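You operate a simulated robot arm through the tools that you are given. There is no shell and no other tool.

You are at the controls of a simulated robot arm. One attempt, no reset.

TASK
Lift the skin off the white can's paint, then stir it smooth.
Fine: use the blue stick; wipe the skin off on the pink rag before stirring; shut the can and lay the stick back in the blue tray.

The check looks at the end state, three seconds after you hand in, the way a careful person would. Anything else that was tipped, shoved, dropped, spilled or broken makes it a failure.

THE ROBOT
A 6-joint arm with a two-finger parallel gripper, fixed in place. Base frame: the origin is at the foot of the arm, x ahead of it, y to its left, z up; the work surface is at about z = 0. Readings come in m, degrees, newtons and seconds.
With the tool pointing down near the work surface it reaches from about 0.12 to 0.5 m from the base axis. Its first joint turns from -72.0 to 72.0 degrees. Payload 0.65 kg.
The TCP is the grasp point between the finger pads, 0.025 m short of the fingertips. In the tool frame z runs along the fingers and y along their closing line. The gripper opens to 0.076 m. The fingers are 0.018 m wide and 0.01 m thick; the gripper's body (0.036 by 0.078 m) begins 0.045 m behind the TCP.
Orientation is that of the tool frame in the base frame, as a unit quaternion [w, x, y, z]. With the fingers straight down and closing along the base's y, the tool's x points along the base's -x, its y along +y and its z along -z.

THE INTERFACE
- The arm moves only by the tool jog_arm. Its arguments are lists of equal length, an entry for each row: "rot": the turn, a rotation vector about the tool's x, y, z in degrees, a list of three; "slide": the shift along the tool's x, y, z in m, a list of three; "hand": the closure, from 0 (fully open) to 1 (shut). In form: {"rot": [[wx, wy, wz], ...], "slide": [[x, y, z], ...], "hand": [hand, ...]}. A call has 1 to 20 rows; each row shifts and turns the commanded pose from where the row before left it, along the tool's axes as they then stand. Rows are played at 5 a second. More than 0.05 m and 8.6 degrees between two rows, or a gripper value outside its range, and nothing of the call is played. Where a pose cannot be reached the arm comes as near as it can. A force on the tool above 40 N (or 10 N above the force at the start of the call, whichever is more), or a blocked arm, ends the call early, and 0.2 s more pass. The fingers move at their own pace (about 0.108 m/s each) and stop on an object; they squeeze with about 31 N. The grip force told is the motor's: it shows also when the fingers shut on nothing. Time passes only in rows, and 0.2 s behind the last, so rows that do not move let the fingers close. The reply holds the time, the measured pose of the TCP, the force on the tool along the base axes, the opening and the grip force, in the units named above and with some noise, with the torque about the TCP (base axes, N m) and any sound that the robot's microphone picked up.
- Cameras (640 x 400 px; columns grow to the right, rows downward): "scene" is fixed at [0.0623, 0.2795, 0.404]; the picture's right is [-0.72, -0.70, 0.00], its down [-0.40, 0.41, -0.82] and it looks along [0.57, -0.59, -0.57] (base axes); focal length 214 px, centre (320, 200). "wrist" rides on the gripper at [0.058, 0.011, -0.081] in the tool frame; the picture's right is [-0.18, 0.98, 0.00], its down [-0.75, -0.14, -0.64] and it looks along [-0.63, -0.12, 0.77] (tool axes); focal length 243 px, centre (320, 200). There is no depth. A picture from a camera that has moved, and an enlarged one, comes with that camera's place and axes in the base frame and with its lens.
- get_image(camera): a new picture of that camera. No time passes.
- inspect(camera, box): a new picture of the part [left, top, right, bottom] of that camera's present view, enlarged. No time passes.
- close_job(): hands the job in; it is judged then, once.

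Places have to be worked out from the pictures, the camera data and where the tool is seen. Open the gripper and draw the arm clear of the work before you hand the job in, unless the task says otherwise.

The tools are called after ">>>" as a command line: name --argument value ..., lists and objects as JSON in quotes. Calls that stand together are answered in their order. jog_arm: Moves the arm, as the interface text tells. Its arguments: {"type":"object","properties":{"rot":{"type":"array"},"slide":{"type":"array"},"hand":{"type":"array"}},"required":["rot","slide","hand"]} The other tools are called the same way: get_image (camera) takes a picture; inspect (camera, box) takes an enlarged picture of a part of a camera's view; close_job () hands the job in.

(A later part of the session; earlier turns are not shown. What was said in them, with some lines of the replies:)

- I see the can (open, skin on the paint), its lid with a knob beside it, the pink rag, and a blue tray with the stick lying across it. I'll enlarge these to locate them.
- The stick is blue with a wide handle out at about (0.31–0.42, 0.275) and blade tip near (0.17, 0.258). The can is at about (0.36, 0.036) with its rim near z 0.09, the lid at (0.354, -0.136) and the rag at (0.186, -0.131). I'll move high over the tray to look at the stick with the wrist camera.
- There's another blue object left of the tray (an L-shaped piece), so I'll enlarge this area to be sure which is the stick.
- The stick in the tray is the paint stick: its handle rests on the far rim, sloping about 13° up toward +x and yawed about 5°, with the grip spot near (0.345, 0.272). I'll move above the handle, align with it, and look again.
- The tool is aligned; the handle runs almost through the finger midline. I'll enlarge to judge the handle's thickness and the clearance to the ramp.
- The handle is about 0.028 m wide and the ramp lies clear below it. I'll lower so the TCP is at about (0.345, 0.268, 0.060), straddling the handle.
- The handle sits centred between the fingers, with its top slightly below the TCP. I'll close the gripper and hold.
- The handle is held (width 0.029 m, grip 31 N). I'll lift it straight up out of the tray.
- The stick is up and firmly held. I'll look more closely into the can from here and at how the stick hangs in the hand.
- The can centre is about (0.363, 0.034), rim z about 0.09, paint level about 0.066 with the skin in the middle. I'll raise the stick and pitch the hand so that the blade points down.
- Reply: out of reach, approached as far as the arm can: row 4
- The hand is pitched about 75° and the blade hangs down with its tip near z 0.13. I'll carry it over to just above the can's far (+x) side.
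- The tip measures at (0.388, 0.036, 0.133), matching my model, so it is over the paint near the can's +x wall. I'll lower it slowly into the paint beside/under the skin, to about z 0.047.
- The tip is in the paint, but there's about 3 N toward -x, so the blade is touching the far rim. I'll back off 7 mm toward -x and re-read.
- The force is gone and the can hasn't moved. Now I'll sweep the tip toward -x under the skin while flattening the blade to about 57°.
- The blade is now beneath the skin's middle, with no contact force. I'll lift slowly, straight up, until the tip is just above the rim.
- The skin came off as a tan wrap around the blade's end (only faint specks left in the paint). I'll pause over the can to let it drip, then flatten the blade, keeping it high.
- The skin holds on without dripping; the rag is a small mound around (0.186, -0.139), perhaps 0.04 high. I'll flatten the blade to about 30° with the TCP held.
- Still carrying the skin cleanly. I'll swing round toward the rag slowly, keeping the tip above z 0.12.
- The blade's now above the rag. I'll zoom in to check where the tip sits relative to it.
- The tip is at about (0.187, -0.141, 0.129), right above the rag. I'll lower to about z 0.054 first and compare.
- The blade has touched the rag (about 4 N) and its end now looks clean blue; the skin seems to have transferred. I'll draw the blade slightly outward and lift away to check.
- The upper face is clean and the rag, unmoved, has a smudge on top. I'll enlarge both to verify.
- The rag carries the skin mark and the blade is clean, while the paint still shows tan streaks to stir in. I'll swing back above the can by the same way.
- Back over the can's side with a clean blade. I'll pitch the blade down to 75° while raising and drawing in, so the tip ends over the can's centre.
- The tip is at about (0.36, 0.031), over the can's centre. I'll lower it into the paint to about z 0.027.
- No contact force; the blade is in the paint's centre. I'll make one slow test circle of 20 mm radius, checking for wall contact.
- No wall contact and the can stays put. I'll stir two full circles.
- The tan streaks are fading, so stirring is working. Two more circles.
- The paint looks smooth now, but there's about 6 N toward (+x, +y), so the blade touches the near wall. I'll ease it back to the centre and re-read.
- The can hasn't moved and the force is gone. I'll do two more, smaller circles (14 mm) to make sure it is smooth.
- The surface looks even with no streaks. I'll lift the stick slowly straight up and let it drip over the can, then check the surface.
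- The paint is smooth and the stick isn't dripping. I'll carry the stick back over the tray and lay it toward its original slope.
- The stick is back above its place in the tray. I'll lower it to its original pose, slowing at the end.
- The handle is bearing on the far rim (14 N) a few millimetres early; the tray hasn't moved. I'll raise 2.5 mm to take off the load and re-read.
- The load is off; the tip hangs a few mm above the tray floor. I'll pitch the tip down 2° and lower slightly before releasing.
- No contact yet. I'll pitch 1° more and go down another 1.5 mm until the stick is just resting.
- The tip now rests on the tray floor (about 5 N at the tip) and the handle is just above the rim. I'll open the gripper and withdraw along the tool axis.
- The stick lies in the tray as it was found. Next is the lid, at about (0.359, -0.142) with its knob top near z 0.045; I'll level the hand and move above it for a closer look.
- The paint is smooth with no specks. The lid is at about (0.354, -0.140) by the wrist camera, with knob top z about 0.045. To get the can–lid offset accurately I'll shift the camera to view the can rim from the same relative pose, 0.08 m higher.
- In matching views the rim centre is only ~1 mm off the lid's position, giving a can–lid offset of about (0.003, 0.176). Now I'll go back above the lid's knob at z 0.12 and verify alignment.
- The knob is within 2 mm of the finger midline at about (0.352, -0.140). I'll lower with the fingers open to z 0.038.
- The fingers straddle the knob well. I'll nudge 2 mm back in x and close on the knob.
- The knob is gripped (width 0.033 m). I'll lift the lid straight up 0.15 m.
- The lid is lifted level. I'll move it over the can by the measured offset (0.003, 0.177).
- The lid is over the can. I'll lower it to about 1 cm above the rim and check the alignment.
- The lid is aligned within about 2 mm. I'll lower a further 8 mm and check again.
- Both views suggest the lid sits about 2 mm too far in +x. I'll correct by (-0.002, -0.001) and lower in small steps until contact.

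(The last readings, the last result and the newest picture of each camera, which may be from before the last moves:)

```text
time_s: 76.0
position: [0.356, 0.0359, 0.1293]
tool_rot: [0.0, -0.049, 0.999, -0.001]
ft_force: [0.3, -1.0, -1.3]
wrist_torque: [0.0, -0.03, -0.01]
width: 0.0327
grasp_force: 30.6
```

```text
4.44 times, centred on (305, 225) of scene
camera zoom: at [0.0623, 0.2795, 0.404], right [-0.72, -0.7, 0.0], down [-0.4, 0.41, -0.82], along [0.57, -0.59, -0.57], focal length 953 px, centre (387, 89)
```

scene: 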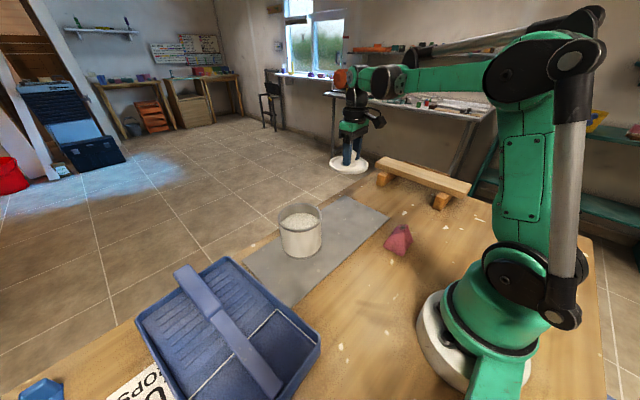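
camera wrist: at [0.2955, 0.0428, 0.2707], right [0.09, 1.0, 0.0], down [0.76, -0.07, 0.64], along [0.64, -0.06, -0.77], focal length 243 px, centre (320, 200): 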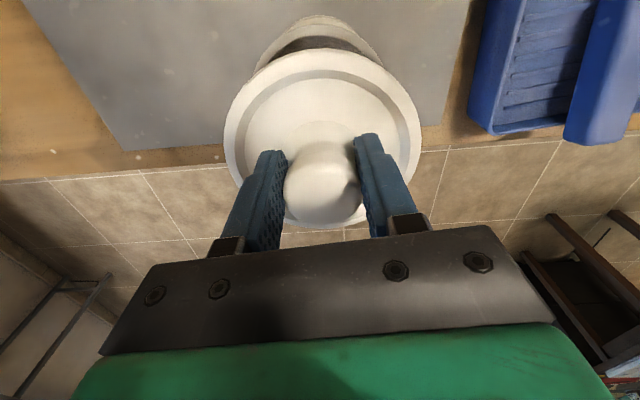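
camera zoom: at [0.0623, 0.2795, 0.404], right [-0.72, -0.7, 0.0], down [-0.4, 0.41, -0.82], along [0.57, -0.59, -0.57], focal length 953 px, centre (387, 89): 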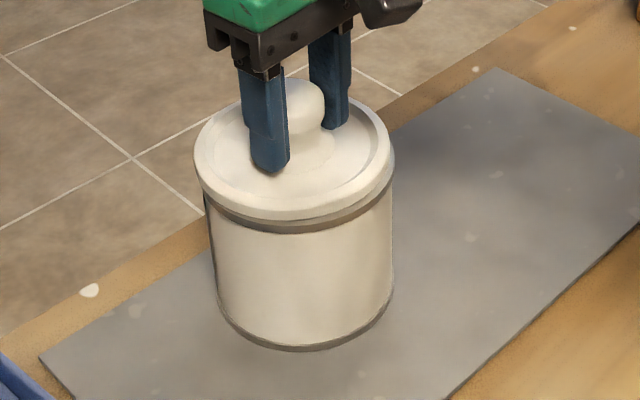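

The lid is just above the rim and centred. I'll lower 1 mm at a time until the force shows seating.

>>> jog_arm --rot '[[0, 0, 0], [0, 0, 0], [0, 0, 0]]' --slide '[[0, 0, 0.001], [0, 0, 0.001], [0, 0, 0]]' --hand '[1, 1, 1]'

>>> inspect --camera "scene" --box '[260, 180, 350, 270]'

```text
time_s: 76.8
position: [0.3552, 0.0363, 0.1269]
tool_rot: [0.001, -0.049, 0.999, 0.0]
ft_force: [1.1, 7.5, 38.6]
wrist_torque: [0.14, -0.24, -0.09]
width: 0.0325
grasp_force: 30.8
```

```text
4.44 times, centred on (305, 225) of scene
camera zoom: at [0.0622, 0.2795, 0.404], right [-0.72, -0.7, 0.0], down [-0.4, 0.41, -0.82], along [0.57, -0.59, -0.57], focal length 953 px, centre (387, 89)
```

zoom: 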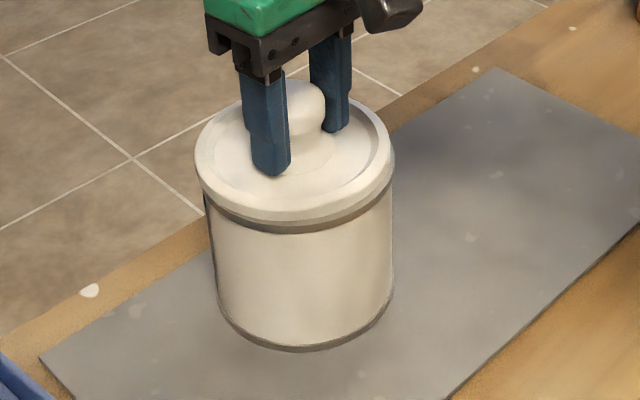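

Contact at about 38 N with the lid flush on the rim, so it's seated. I'll ease off 1.5 mm and re-read before releasing.

>>> jog_arm --rot '[[0, 0, 0], [0, 0, 0]]' --slide '[[0, 0, -0.0013], [0, 0, 0]]' --hand '[1, 1]'

>>> inspect --camera "wrist" --box '[200, 20, 440, 240]'

```text
time_s: 77.4
position: [0.3552, 0.0365, 0.1291]
tool_rot: [0.0, -0.048, 0.999, 0.0]
ft_force: [0.8, -0.5, -0.8]
wrist_torque: [-0.01, 0.0, -0.02]
width: 0.0326
grasp_force: 30.9
```

```text
1.82 times, centred on (320, 130) of wrist
camera zoom: at [0.2956, 0.0402, 0.2091], right [0.09, 1.0, 0.0], down [0.76, -0.07, 0.64], along [0.64, -0.06, -0.77], focal length 441 px, centre (320, 327)
```

zoom: 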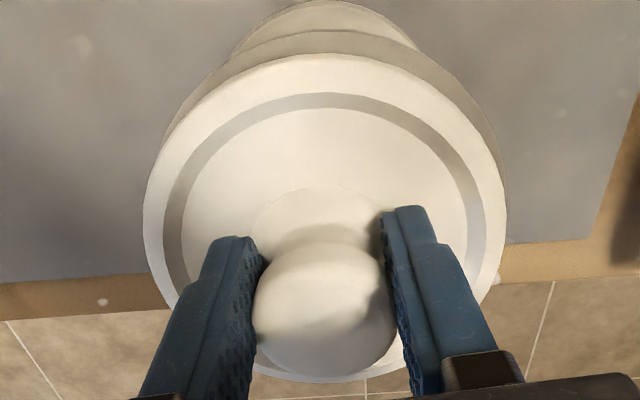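

The lid appears still ~2 mm off toward +x relative to the rim. I'll lift 1 mm, shift (-0.002, +0.001), and set it down again gently.

>>> jog_arm --rot '[[0, 0, 0], [0, 0, 0], [0, 0, 0], [0, 0, 0], [0, 0, 0]]' --slide '[[0, 0, -0.001], [0.0019, 0.0012, 0], [0, 0, 0.001], [0, 0, 0.0007], [0, 0, 0]]' --hand '[1, 1, 1, 1, 1]'

>>> inspect --camera "wrist" --box '[200, 20, 440, 240]'

>>> inspect --camera "scene" --box '[270, 200, 340, 265]'

```text
time_s: 78.6
position: [0.353, 0.0381, 0.1273]
tool_rot: [0.0, -0.047, 0.999, -0.001]
ft_force: [-0.4, -1.2, -0.4]
wrist_torque: [-0.01, -0.02, 0.0]
width: 0.0327
grasp_force: 30.8
```

```text
1.82 times, centred on (320, 130) of wrist
camera zoom: at [0.2936, 0.0421, 0.2082], right [0.09, 1.0, 0.0], down [0.76, -0.07, 0.64], along [0.64, -0.06, -0.77], focal length 441 px, centre (320, 327)
```

zoom: 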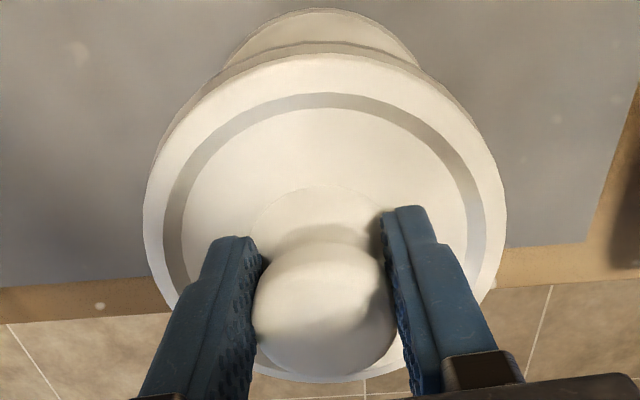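

```text
6.15 times, centred on (305, 232) of scene
camera zoom: at [0.0623, 0.2795, 0.404], right [-0.72, -0.7, 0.0], down [-0.4, 0.41, -0.82], along [0.57, -0.59, -0.57], focal length 1320 px, centre (412, 0)
```

zoom: 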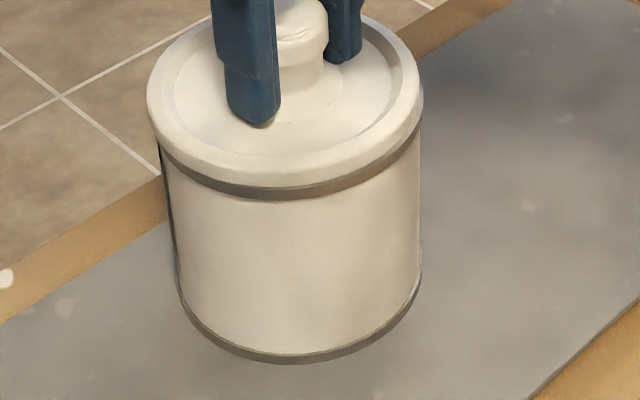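

Now the rim shows evenly around the lid in both views. I'll lower the last bit to a light contact.

>>> jog_arm --rot '[[0, 0, 0], [0, 0, 0]]' --slide '[[0, 0, 0.0007], [0, 0, 0]]' --hand '[1, 1]'

```text
time_s: 79.2
position: [0.3532, 0.0378, 0.1278]
tool_rot: [-0.001, -0.047, 0.999, 0.0]
ft_force: [-20.8, -4.1, 31.9]
wrist_torque: [-0.02, 0.16, -0.17]
width: 0.0327
grasp_force: 31.4
heard: snap
```

A snap was heard with contact force, probably the lid clicking shut. I'll look before releasing.

>>> inspect --camera "scene" --box '[260, 180, 350, 270]'

>>> inspect --camera "wrist" --box '[200, 20, 440, 240]'

>>> get_image --camera "scene"

```text
4.44 times, centred on (305, 225) of scene
camera zoom: at [0.0622, 0.2795, 0.404], right [-0.72, -0.7, 0.0], down [-0.4, 0.41, -0.82], along [0.57, -0.59, -0.57], focal length 953 px, centre (387, 89)
```

zoom: 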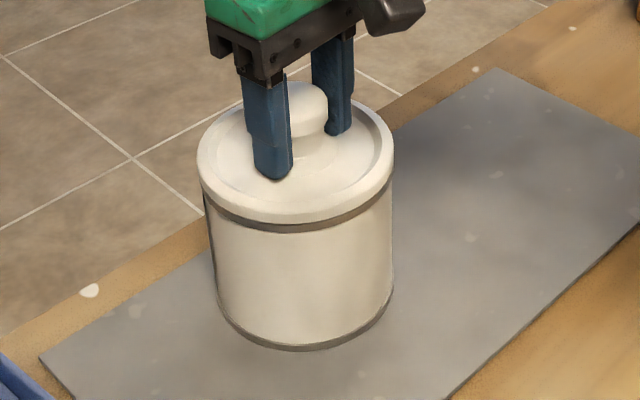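

```text
1.82 times, centred on (320, 130) of wrist
camera zoom: at [0.2933, 0.0419, 0.208], right [0.09, 1.0, 0.0], down [0.76, -0.07, 0.64], along [0.64, -0.06, -0.77], focal length 441 px, centre (320, 327)
```

zoom: 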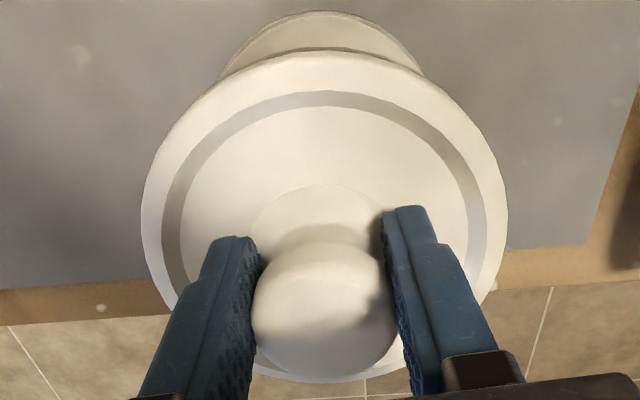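

```text
taken
```

scene: 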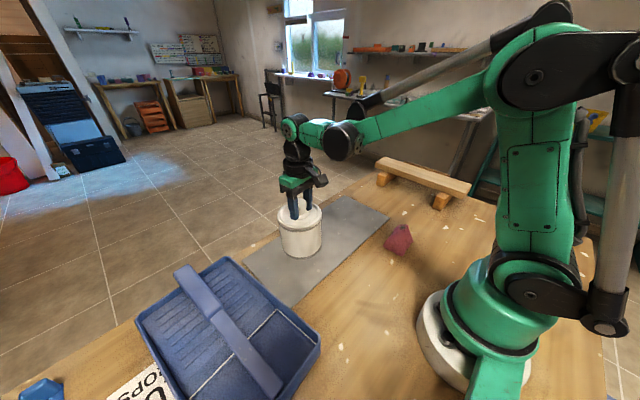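

The lid snapped on centred. I'll relieve the residual force (1 mm toward -x, slightly up) before opening.

>>> jog_arm --rot '[[0, 0, 0], [0, 0, 0]]' --slide '[[0.001, -0.0002, -0.0006], [0, 0, 0]]' --hand '[1, 1]'

```text
time_s: 79.8
position: [0.3508, 0.0367, 0.1283]
tool_rot: [0.001, -0.048, 0.999, -0.001]
ft_force: [0.1, 0.5, -0.7]
wrist_torque: [0.0, -0.01, -0.01]
width: 0.0322
grasp_force: 31.0
heard: snap
```

Another snap was heard and the force is zero now; I'll check whether the lid is still seated.

>>> inspect --camera "scene" --box '[260, 180, 350, 270]'

>>> inspect --camera "wrist" --box '[200, 20, 440, 240]'

```text
4.44 times, centred on (305, 225) of scene
camera zoom: at [0.0623, 0.2795, 0.404], right [-0.72, -0.7, 0.0], down [-0.4, 0.41, -0.82], along [0.57, -0.59, -0.57], focal length 953 px, centre (387, 89)
```

zoom: 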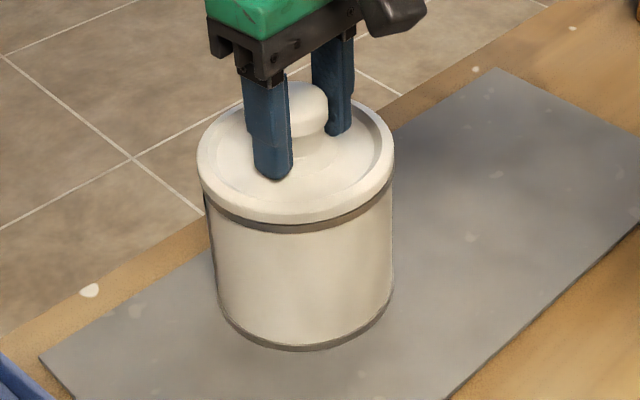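

```text
1.82 times, centred on (320, 130) of wrist
camera zoom: at [0.2923, 0.0422, 0.2081], right [0.09, 1.0, 0.0], down [0.76, -0.07, 0.64], along [0.64, -0.06, -0.76], focal length 441 px, centre (320, 327)
```

zoom: 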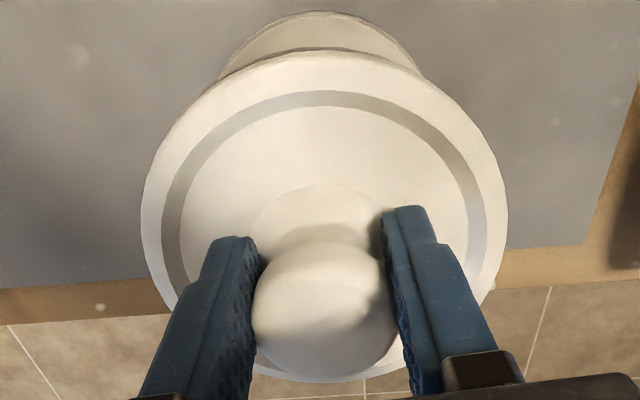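

It looks seated, but the second snap could be it popping loose. I'll press down again gently and then open straight from there.

>>> jog_arm --rot '[[0, 0, 0], [0, 0, 0]]' --slide '[[0, 0, 0.0008], [0, 0, 0]]' --hand '[1, 1]'

```text
time_s: 80.4
position: [0.3528, 0.0376, 0.1261]
tool_rot: [0.0, -0.048, 0.999, 0.0]
ft_force: [-0.8, -0.5, -0.2]
wrist_torque: [0.01, -0.03, 0.02]
width: 0.0323
grasp_force: 31.2
```

No contact force yet, so I'll go down another 0.8 mm.

>>> jog_arm --rot '[[0, 0, 0], [0, 0, 0]]' --slide '[[0, 0, 0.0008], [0, 0, 0]]' --hand '[1, 1]'

>>> inspect --camera "scene" --box '[260, 180, 350, 270]'

```text
time_s: 81.0
position: [0.3529, 0.0358, 0.1258]
tool_rot: [0.0, -0.049, 0.999, 0.0]
ft_force: [-1.1, 1.0, 2.9]
wrist_torque: [0.02, -0.09, 0.02]
width: 0.0323
grasp_force: 30.9
```

```text
4.44 times, centred on (305, 225) of scene
camera zoom: at [0.0623, 0.2795, 0.404], right [-0.72, -0.7, 0.0], down [-0.4, 0.41, -0.82], along [0.57, -0.59, -0.57], focal length 953 px, centre (387, 89)
```

zoom: 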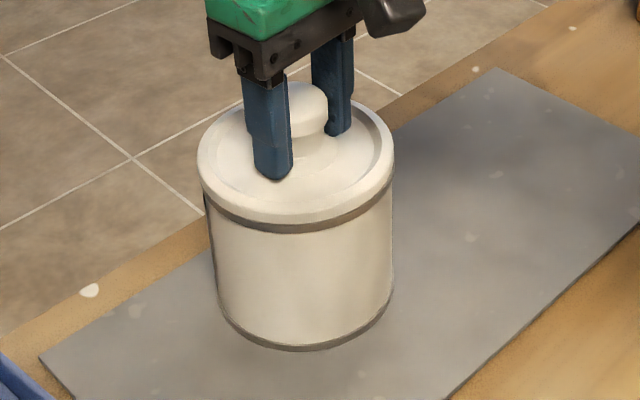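

Light contact of 3 N. I'll press another 0.8 mm to make sure it is snapped down.

>>> jog_arm --rot '[[0, 0, 0], [0, 0, 0]]' --slide '[[0, 0, 0.0008], [0, 0, 0]]' --hand '[1, 1]'

```text
time_s: 81.6
position: [0.3523, 0.0368, 0.1255]
tool_rot: [0.0, -0.047, 0.999, 0.001]
ft_force: [7.8, -0.9, 31.9]
wrist_torque: [-0.01, -0.43, -0.16]
width: 0.0324
grasp_force: 30.8
```

32 N without a further snap. I'll open the fingers here so nothing pulls on the lid, back off, and inspect.

>>> jog_arm --rot '[[0, 0, 0], [0, 0, 0], [0, 0, 0], [0, 0, 0], [0, 0, 0], [0, 0, 0], [0, 0, 0]]' --slide '[[0, 0, 0], [0, 0, 0], [0, 0, 0], [0, 0, -0.02], [0, 0, -0.03], [0, 0, -0.03], [0, 0, 0]]' --hand '[0.5, 0, 0, 0, 0, 0, 0]'

>>> inspect --camera "scene" --box '[260, 180, 350, 270]'

>>> get_image --camera "wrist"

```text
time_s: 83.2
position: [0.3534, 0.039, 0.2051]
tool_rot: [0.0, -0.048, 0.999, -0.001]
ft_force: [-0.1, -0.7, -0.2]
wrist_torque: [0.04, 0.01, -0.01]
width: 0.0761
grasp_force: 0.2
```

```text
4.44 times, centred on (305, 225) of scene
camera zoom: at [0.0623, 0.2795, 0.404], right [-0.72, -0.7, 0.0], down [-0.4, 0.41, -0.82], along [0.57, -0.59, -0.57], focal length 953 px, centre (387, 89)
```

zoom: 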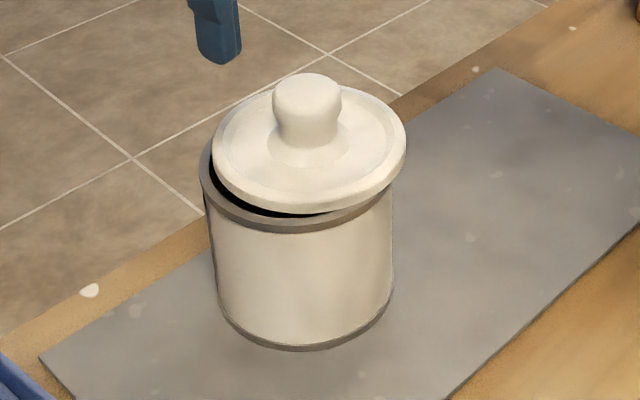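

```text
taken
camera wrist: at [0.2938, 0.044, 0.2864], right [0.09, 1.0, 0.0], down [0.76, -0.07, 0.64], along [0.64, -0.06, -0.77], focal length 243 px, centre (320, 200)
```

wrist: 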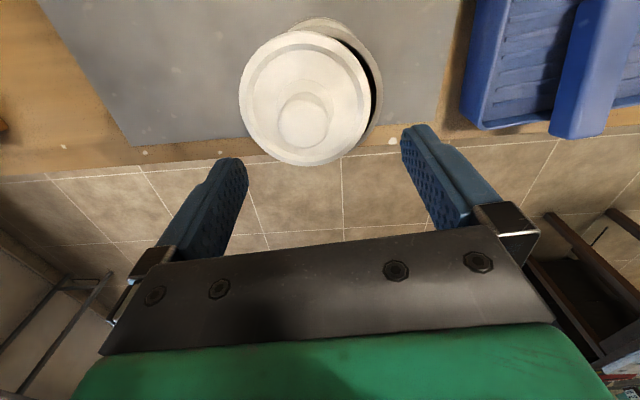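

The lid wasn't latched and shifted about 1 cm toward -y, now resting tilted on the rim. I'll regrasp the knob, now at about (0.352, 0.028): shift and descend with the fingers open.

>>> jog_arm --rot '[[0, 0, 0], [0, 0, 0], [0, 0, 0], [0, 0, 0], [0, 0, 0], [0, 0, 0]]' --slide '[[0.001, -0.0095, 0.005], [0, 0, 0.025], [0, 0, 0.025], [0, 0, 0.015], [0, 0, 0.007], [0, 0, 0]]' --hand '[0, 0, 0, 0, 0, 0]'

>>> get_image --camera "wrist"

>>> inspect --camera "scene" --box '[260, 180, 350, 270]'

```text
time_s: 84.6
position: [0.3534, 0.0262, 0.1262]
tool_rot: [0.001, -0.048, 0.999, 0.0]
ft_force: [-0.7, 0.4, -0.1]
wrist_torque: [0.02, 0.03, 0.01]
width: 0.0761
grasp_force: 0.1
```

```text
taken
camera wrist: at [0.2943, 0.0314, 0.207], right [0.09, 1.0, 0.0], down [0.76, -0.07, 0.64], along [0.64, -0.06, -0.77], focal length 243 px, centre (320, 200)
```

wrist: 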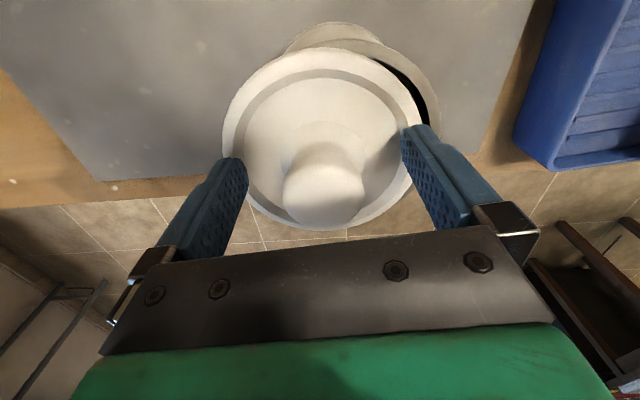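

```text
4.44 times, centred on (305, 225) of scene
camera zoom: at [0.0623, 0.2795, 0.404], right [-0.72, -0.7, 0.0], down [-0.4, 0.41, -0.82], along [0.57, -0.59, -0.57], focal length 953 px, centre (387, 89)
```

zoom: 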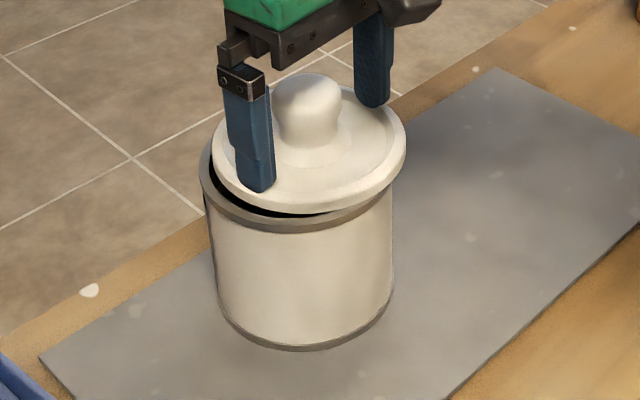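

The knob is centred between the fingers. I'll close on it.

>>> jog_arm --rot '[[0, 0, 0], [0, 0, 0], [0, 0, 0], [0, 0, 0], [0, 0, 0]]' --slide '[[0, 0, 0], [0, 0, 0], [0, 0, 0], [0, 0, 0], [0, 0, 0]]' --hand '[0.3, 0.5, 0.7, 1, 1]'

>>> inspect --camera "scene" --box '[260, 180, 350, 270]'

>>> get_image --camera "wrist"

```text
time_s: 85.8
position: [0.354, 0.0268, 0.1271]
tool_rot: [0.0, -0.048, 0.999, 0.0]
ft_force: [0.5, 0.1, -0.4]
wrist_torque: [0.0, -0.02, 0.03]
width: 0.0321
grasp_force: 30.7
```

```text
4.44 times, centred on (305, 225) of scene
camera zoom: at [0.0623, 0.2795, 0.404], right [-0.72, -0.7, 0.0], down [-0.4, 0.41, -0.82], along [0.57, -0.59, -0.57], focal length 953 px, centre (387, 89)
```

zoom: 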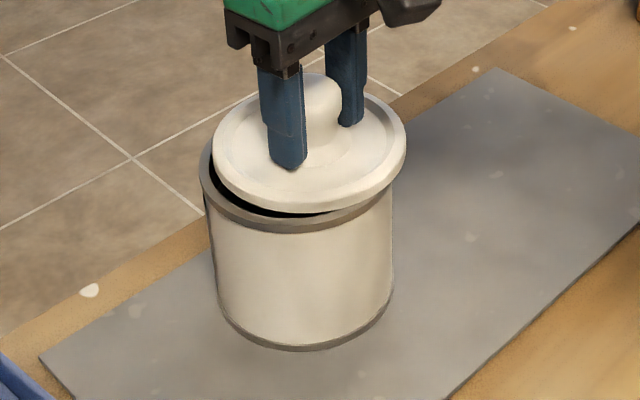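

```text
taken
camera wrist: at [0.2943, 0.0315, 0.2072], right [0.09, 1.0, 0.0], down [0.76, -0.07, 0.64], along [0.64, -0.06, -0.77], focal length 243 px, centre (320, 200)
```

wrist: 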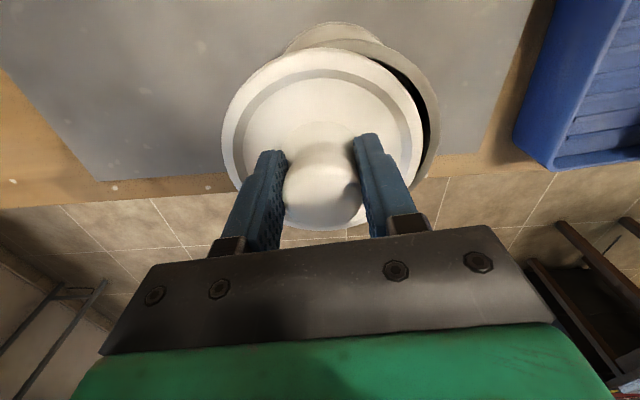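

Regripped with the lid in the same relation to the hand. I'll lift 8 mm, shift back over the centre, and come down to just above contact.

>>> jog_arm --rot '[[0, 0, 0], [0, 0, 0], [0, 0, 0], [0, 0, 0], [0, 0, 0]]' --slide '[[0, 0, -0.008], [-0.0015, 0.0097, 0], [0, 0, 0.004], [0, 0, 0.002], [0, 0, 0]]' --hand '[1, 1, 1, 1, 1]'

>>> inspect --camera "scene" --box '[260, 180, 350, 270]'

>>> inspect --camera "wrist" --box '[200, 20, 440, 240]'

```text
time_s: 87.0
position: [0.3524, 0.0361, 0.1298]
tool_rot: [-0.001, -0.048, 0.999, 0.0]
ft_force: [-0.4, -0.2, 0.3]
wrist_torque: [0.0, 0.01, -0.03]
width: 0.0323
grasp_force: 30.8
```

```text
4.44 times, centred on (305, 225) of scene
camera zoom: at [0.0623, 0.2795, 0.404], right [-0.72, -0.7, 0.0], down [-0.4, 0.41, -0.82], along [0.57, -0.59, -0.57], focal length 953 px, centre (387, 89)
```

zoom: 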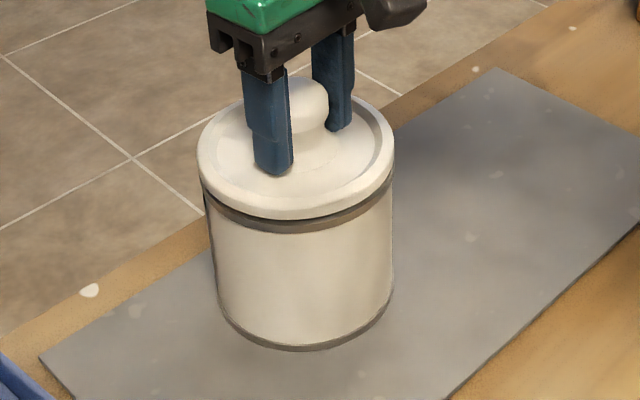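

```text
1.82 times, centred on (320, 130) of wrist
camera zoom: at [0.293, 0.0415, 0.2104], right [0.09, 1.0, 0.0], down [0.76, -0.07, 0.64], along [0.64, -0.06, -0.77], focal length 441 px, centre (320, 327)
```

zoom: 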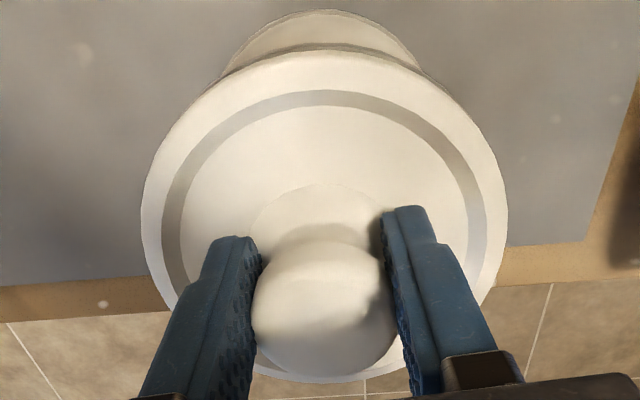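

The lid is centred (lid and rim edges coincide in both views). I'll lower in small steps, watching force and sound.

>>> jog_arm --rot '[[0, 0, 0], [0, 0, 0], [0, 0, 0]]' --slide '[[0, 0, 0.001], [0, 0, 0.001], [0, 0, 0]]' --hand '[1, 1, 1]'

```text
time_s: 87.8
position: [0.3531, 0.0373, 0.1289]
tool_rot: [0.0, -0.049, 0.999, 0.0]
ft_force: [0.1, -0.6, -0.9]
wrist_torque: [0.0, -0.01, 0.01]
width: 0.0323
grasp_force: 31.1
```

Still free; down another 1 mm.

>>> jog_arm --rot '[[0, 0, 0], [0, 0, 0], [0, 0, 0]]' --slide '[[0, 0, 0.0005], [0, 0, 0.0005], [0, 0, 0]]' --hand '[1, 1, 1]'

```text
time_s: 88.6
position: [0.3532, 0.0365, 0.1275]
tool_rot: [0.001, -0.048, 0.999, -0.001]
ft_force: [0.0, 0.0, -0.3]
wrist_torque: [0.04, -0.02, 0.01]
width: 0.032
grasp_force: 31.2
```

No contact yet; another 1 mm in half steps.

>>> jog_arm --rot '[[0, 0, 0], [0, 0, 0], [0, 0, 0]]' --slide '[[0, 0, 0.0005], [0, 0, 0.0005], [0, 0, 0]]' --hand '[1, 1, 1]'

>>> inspect --camera "scene" --box '[260, 180, 350, 270]'

```text
time_s: 89.4
position: [0.3521, 0.0356, 0.1266]
tool_rot: [-0.001, -0.047, 0.999, 0.0]
ft_force: [-17.3, -5.9, 37.1]
wrist_torque: [-0.05, -0.15, -0.08]
width: 0.0325
grasp_force: 30.8
heard: snap
```

```text
4.44 times, centred on (305, 225) of scene
camera zoom: at [0.0622, 0.2795, 0.404], right [-0.72, -0.7, 0.0], down [-0.4, 0.41, -0.82], along [0.57, -0.59, -0.57], focal length 953 px, centre (387, 89)
```

zoom: 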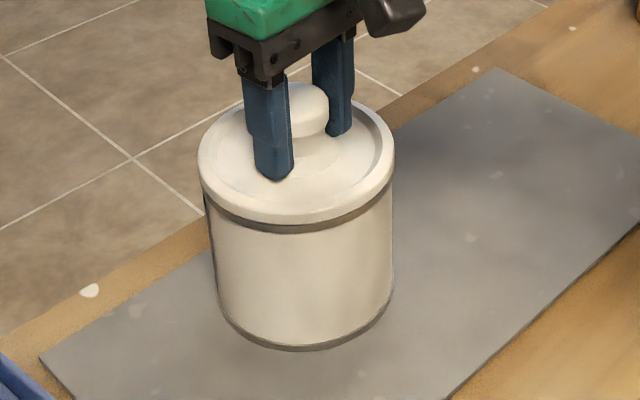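

It snapped shut with the edges flush. To avoid disturbing it this time I'll open the fingers only partway (clear of the lid's raised border) without any lift, and look.

>>> jog_arm --rot '[[0, 0, 0], [0, 0, 0], [0, 0, 0]]' --slide '[[0, 0, 0], [0, 0, 0], [0, 0, 0]]' --hand '[0.5, 0.42, 0.42]'

>>> inspect --camera "scene" --box '[260, 180, 350, 270]'

>>> inspect --camera "wrist" --box '[200, 20, 440, 240]'

```text
time_s: 90.2
position: [0.3542, 0.0374, 0.1255]
tool_rot: [0.002, -0.049, 0.999, 0.0]
ft_force: [-9.6, -5.5, 26.1]
wrist_torque: [-0.12, 0.24, -0.03]
width: 0.0346
grasp_force: 0.2
```

```text
4.44 times, centred on (305, 225) of scene
camera zoom: at [0.0623, 0.2795, 0.404], right [-0.72, -0.7, 0.0], down [-0.4, 0.41, -0.82], along [0.57, -0.59, -0.57], focal length 953 px, centre (387, 89)
```

zoom: 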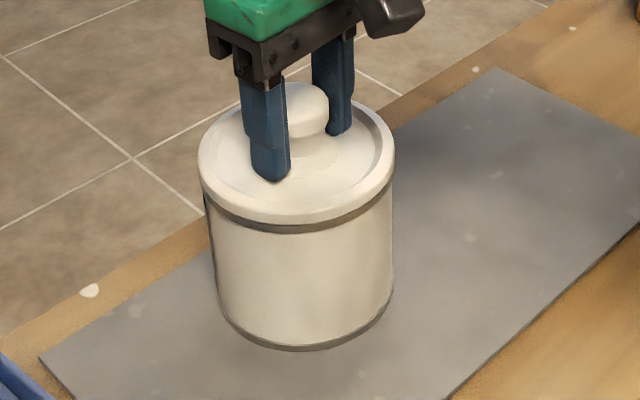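

```text
1.82 times, centred on (320, 130) of wrist
camera zoom: at [0.2935, 0.042, 0.207], right [0.09, 1.0, 0.0], down [0.76, -0.07, 0.64], along [0.64, -0.06, -0.77], focal length 441 px, centre (320, 327)
```

zoom: 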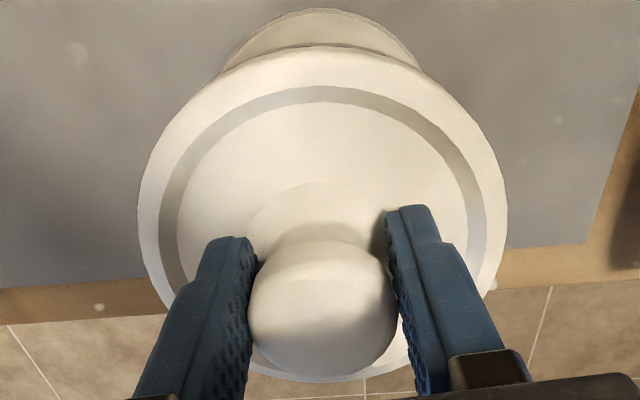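

The fingers are barely open and about 26 N remains: the fingertips are pressing on the lid's face. The grip is released, so I'll rise 3 mm to unload, then continue opening partway.

>>> jog_arm --rot '[[0, 0, 0], [0, 0, 0], [0, 0, 0]]' --slide '[[0, 0, -0.001], [0, 0, -0.002], [0, 0, 0]]' --hand '[0.42, 0.42, 0.42]'

>>> inspect --camera "scene" --box '[260, 180, 350, 270]'

```text
time_s: 91.0
position: [0.353, 0.037, 0.1296]
tool_rot: [0.0, -0.048, 0.999, 0.0]
ft_force: [-0.5, -1.1, -0.6]
wrist_torque: [0.0, 0.0, -0.01]
width: 0.044
grasp_force: 0.1
```

```text
4.44 times, centred on (305, 225) of scene
camera zoom: at [0.0623, 0.2795, 0.404], right [-0.72, -0.7, 0.0], down [-0.4, 0.41, -0.82], along [0.57, -0.59, -0.57], focal length 953 px, centre (387, 89)
```

zoom: 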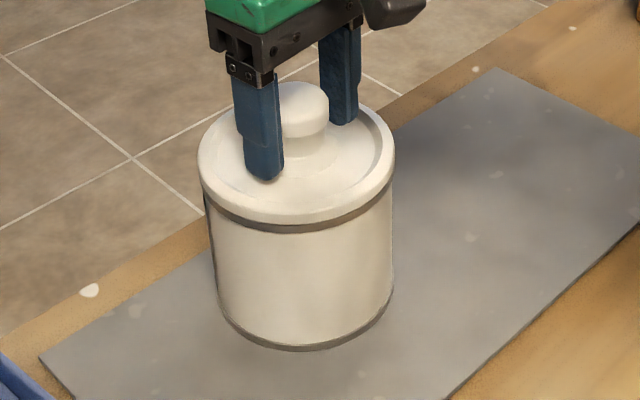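

The lid stayed flush, no second snap, and the fingers are free at 0.044 m. I'll rise straight up clear of the knob.

>>> jog_arm --rot '[[0, 0, 0], [0, 0, 0], [0, 0, 0], [0, 0, 0], [0, 0, 0], [0, 0, 0]]' --slide '[[0, 0, -0.01], [0, 0, -0.02], [0, 0, -0.03], [0, 0, -0.04], [0, 0, -0.04], [0, 0, 0]]' --hand '[0.42, 0.42, 0.3, 0, 0, 0]'

>>> inspect --camera "scene" --box '[260, 180, 350, 270]'

>>> get_image --camera "scene"

>>> get_image --camera "wrist"

```text
time_s: 92.4
position: [0.3506, 0.0341, 0.2695]
tool_rot: [0.0, -0.048, 0.999, 0.0]
ft_force: [0.1, 0.5, -0.1]
wrist_torque: [-0.01, 0.02, 0.01]
width: 0.0761
grasp_force: 0.1
```

```text
4.44 times, centred on (305, 225) of scene
camera zoom: at [0.0623, 0.2795, 0.404], right [-0.72, -0.7, 0.0], down [-0.4, 0.41, -0.82], along [0.57, -0.59, -0.57], focal length 953 px, centre (387, 89)
```

zoom: 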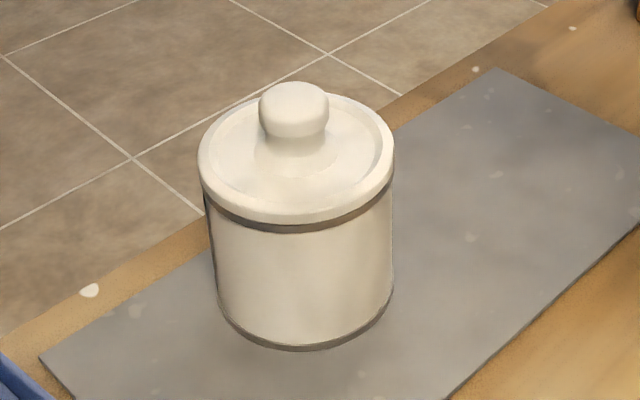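

```text
taken
```

scene: 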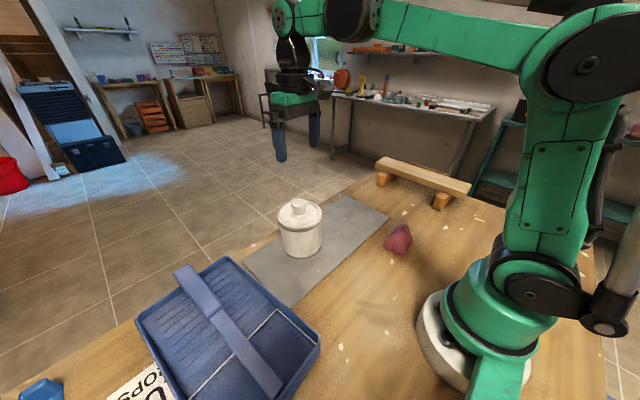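

```text
taken
camera wrist: at [0.2915, 0.0396, 0.3505], right [0.09, 1.0, 0.0], down [0.76, -0.07, 0.64], along [0.64, -0.06, -0.77], focal length 243 px, centre (320, 200)
```

wrist: 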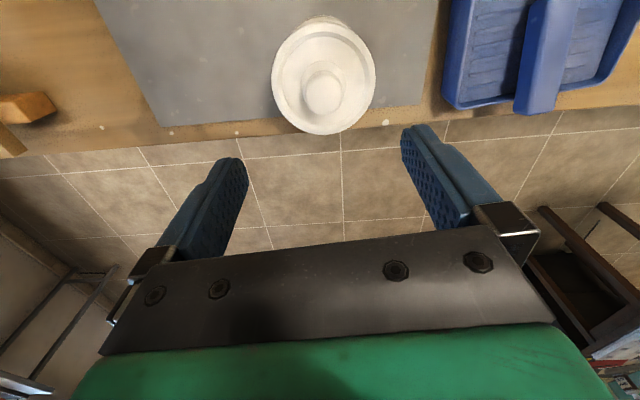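

The can is closed and centred. I'll draw the arm back clear and do a final check of the tray, rag and mat.

>>> jog_arm --rot '[[0, 0, 0], [0, 0, 0], [0, 0, 0], [0, 0, 0], [0, 0, 0]]' --slide '[[0.02, -0.02, -0.02], [0.02, -0.02, -0.02], [0.02, -0.02, -0.02], [0.02, -0.02, -0.02], [0, 0, 0]]' --hand '[0, 0, 0, 0, 0]'

>>> inspect --camera "scene" --box '[120, 240, 340, 400]'

>>> inspect --camera "scene" --box '[240, 170, 440, 295]'

>>> get_image --camera "wrist"

```text
time_s: 93.6
position: [0.2808, -0.0496, 0.35]
tool_rot: [0.0, -0.048, 0.999, 0.0]
ft_force: [0.3, -0.6, -0.4]
wrist_torque: [-0.02, -0.05, 0.03]
width: 0.076
grasp_force: 0.0
```

```text
2.50 times, centred on (230, 320) of scene
camera zoom: at [0.0623, 0.2795, 0.404], right [-0.72, -0.7, 0.0], down [-0.4, 0.41, -0.82], along [0.57, -0.59, -0.57], focal length 536 px, centre (545, -100)
```

zoom: 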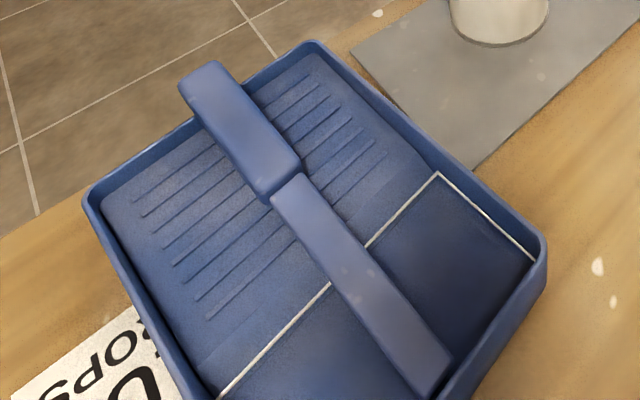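

```text
3.20 times, centred on (340, 232) of scene
camera zoom: at [0.0623, 0.2795, 0.404], right [-0.72, -0.7, 0.0], down [-0.4, 0.41, -0.82], along [0.57, -0.59, -0.57], focal length 686 px, centre (256, 96)
```

zoom: 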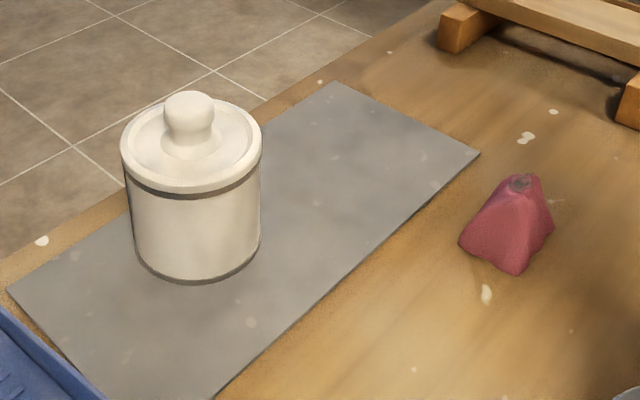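

```text
taken
camera wrist: at [0.2211, -0.0441, 0.4315], right [0.09, 1.0, 0.0], down [0.76, -0.07, 0.64], along [0.64, -0.06, -0.77], focal length 243 px, centre (320, 200)
```

wrist: 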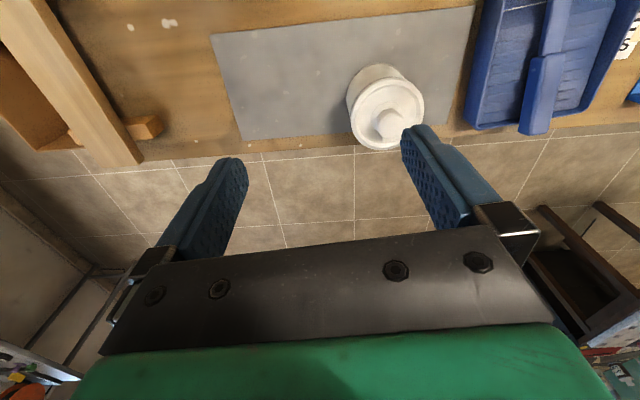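

The last pictures show the can shut with its lid flush, and the stick lying in the blue tray as I found it. The rag is in place with the skin's mark on it, and nothing is spilled or shifted. The gripper is open and the arm is clear, so I'm handing in.

>>> close_job

```text
The job is handed in.
```

The job is handed in. I don't have a verdict back, so this is what the last pictures and readings showed.

- **Skin:** The blue stick lifted it off in one piece. I wiped it onto the pink rag, which now carries the mark and did not move.
- **Stirring:** After about six slow circles the paint looked even, with no tan streaks left.
- **Can:** The lid is on, flush with the rim, and I heard it snap. It took two tries. The first time it popped loose and slid about 1 cm, so I gripped it again and pressed it back on centre.
- **Stick:** It is lying back in the blue tray, within a few millimetres of where I found it.

I saw no spills, and the tray and can have not shifted. The blade did press on the can wall twice while in the paint, at about 3 N and 6 N, but the can stayed put. The gripper is open and the arm is clear of the work.
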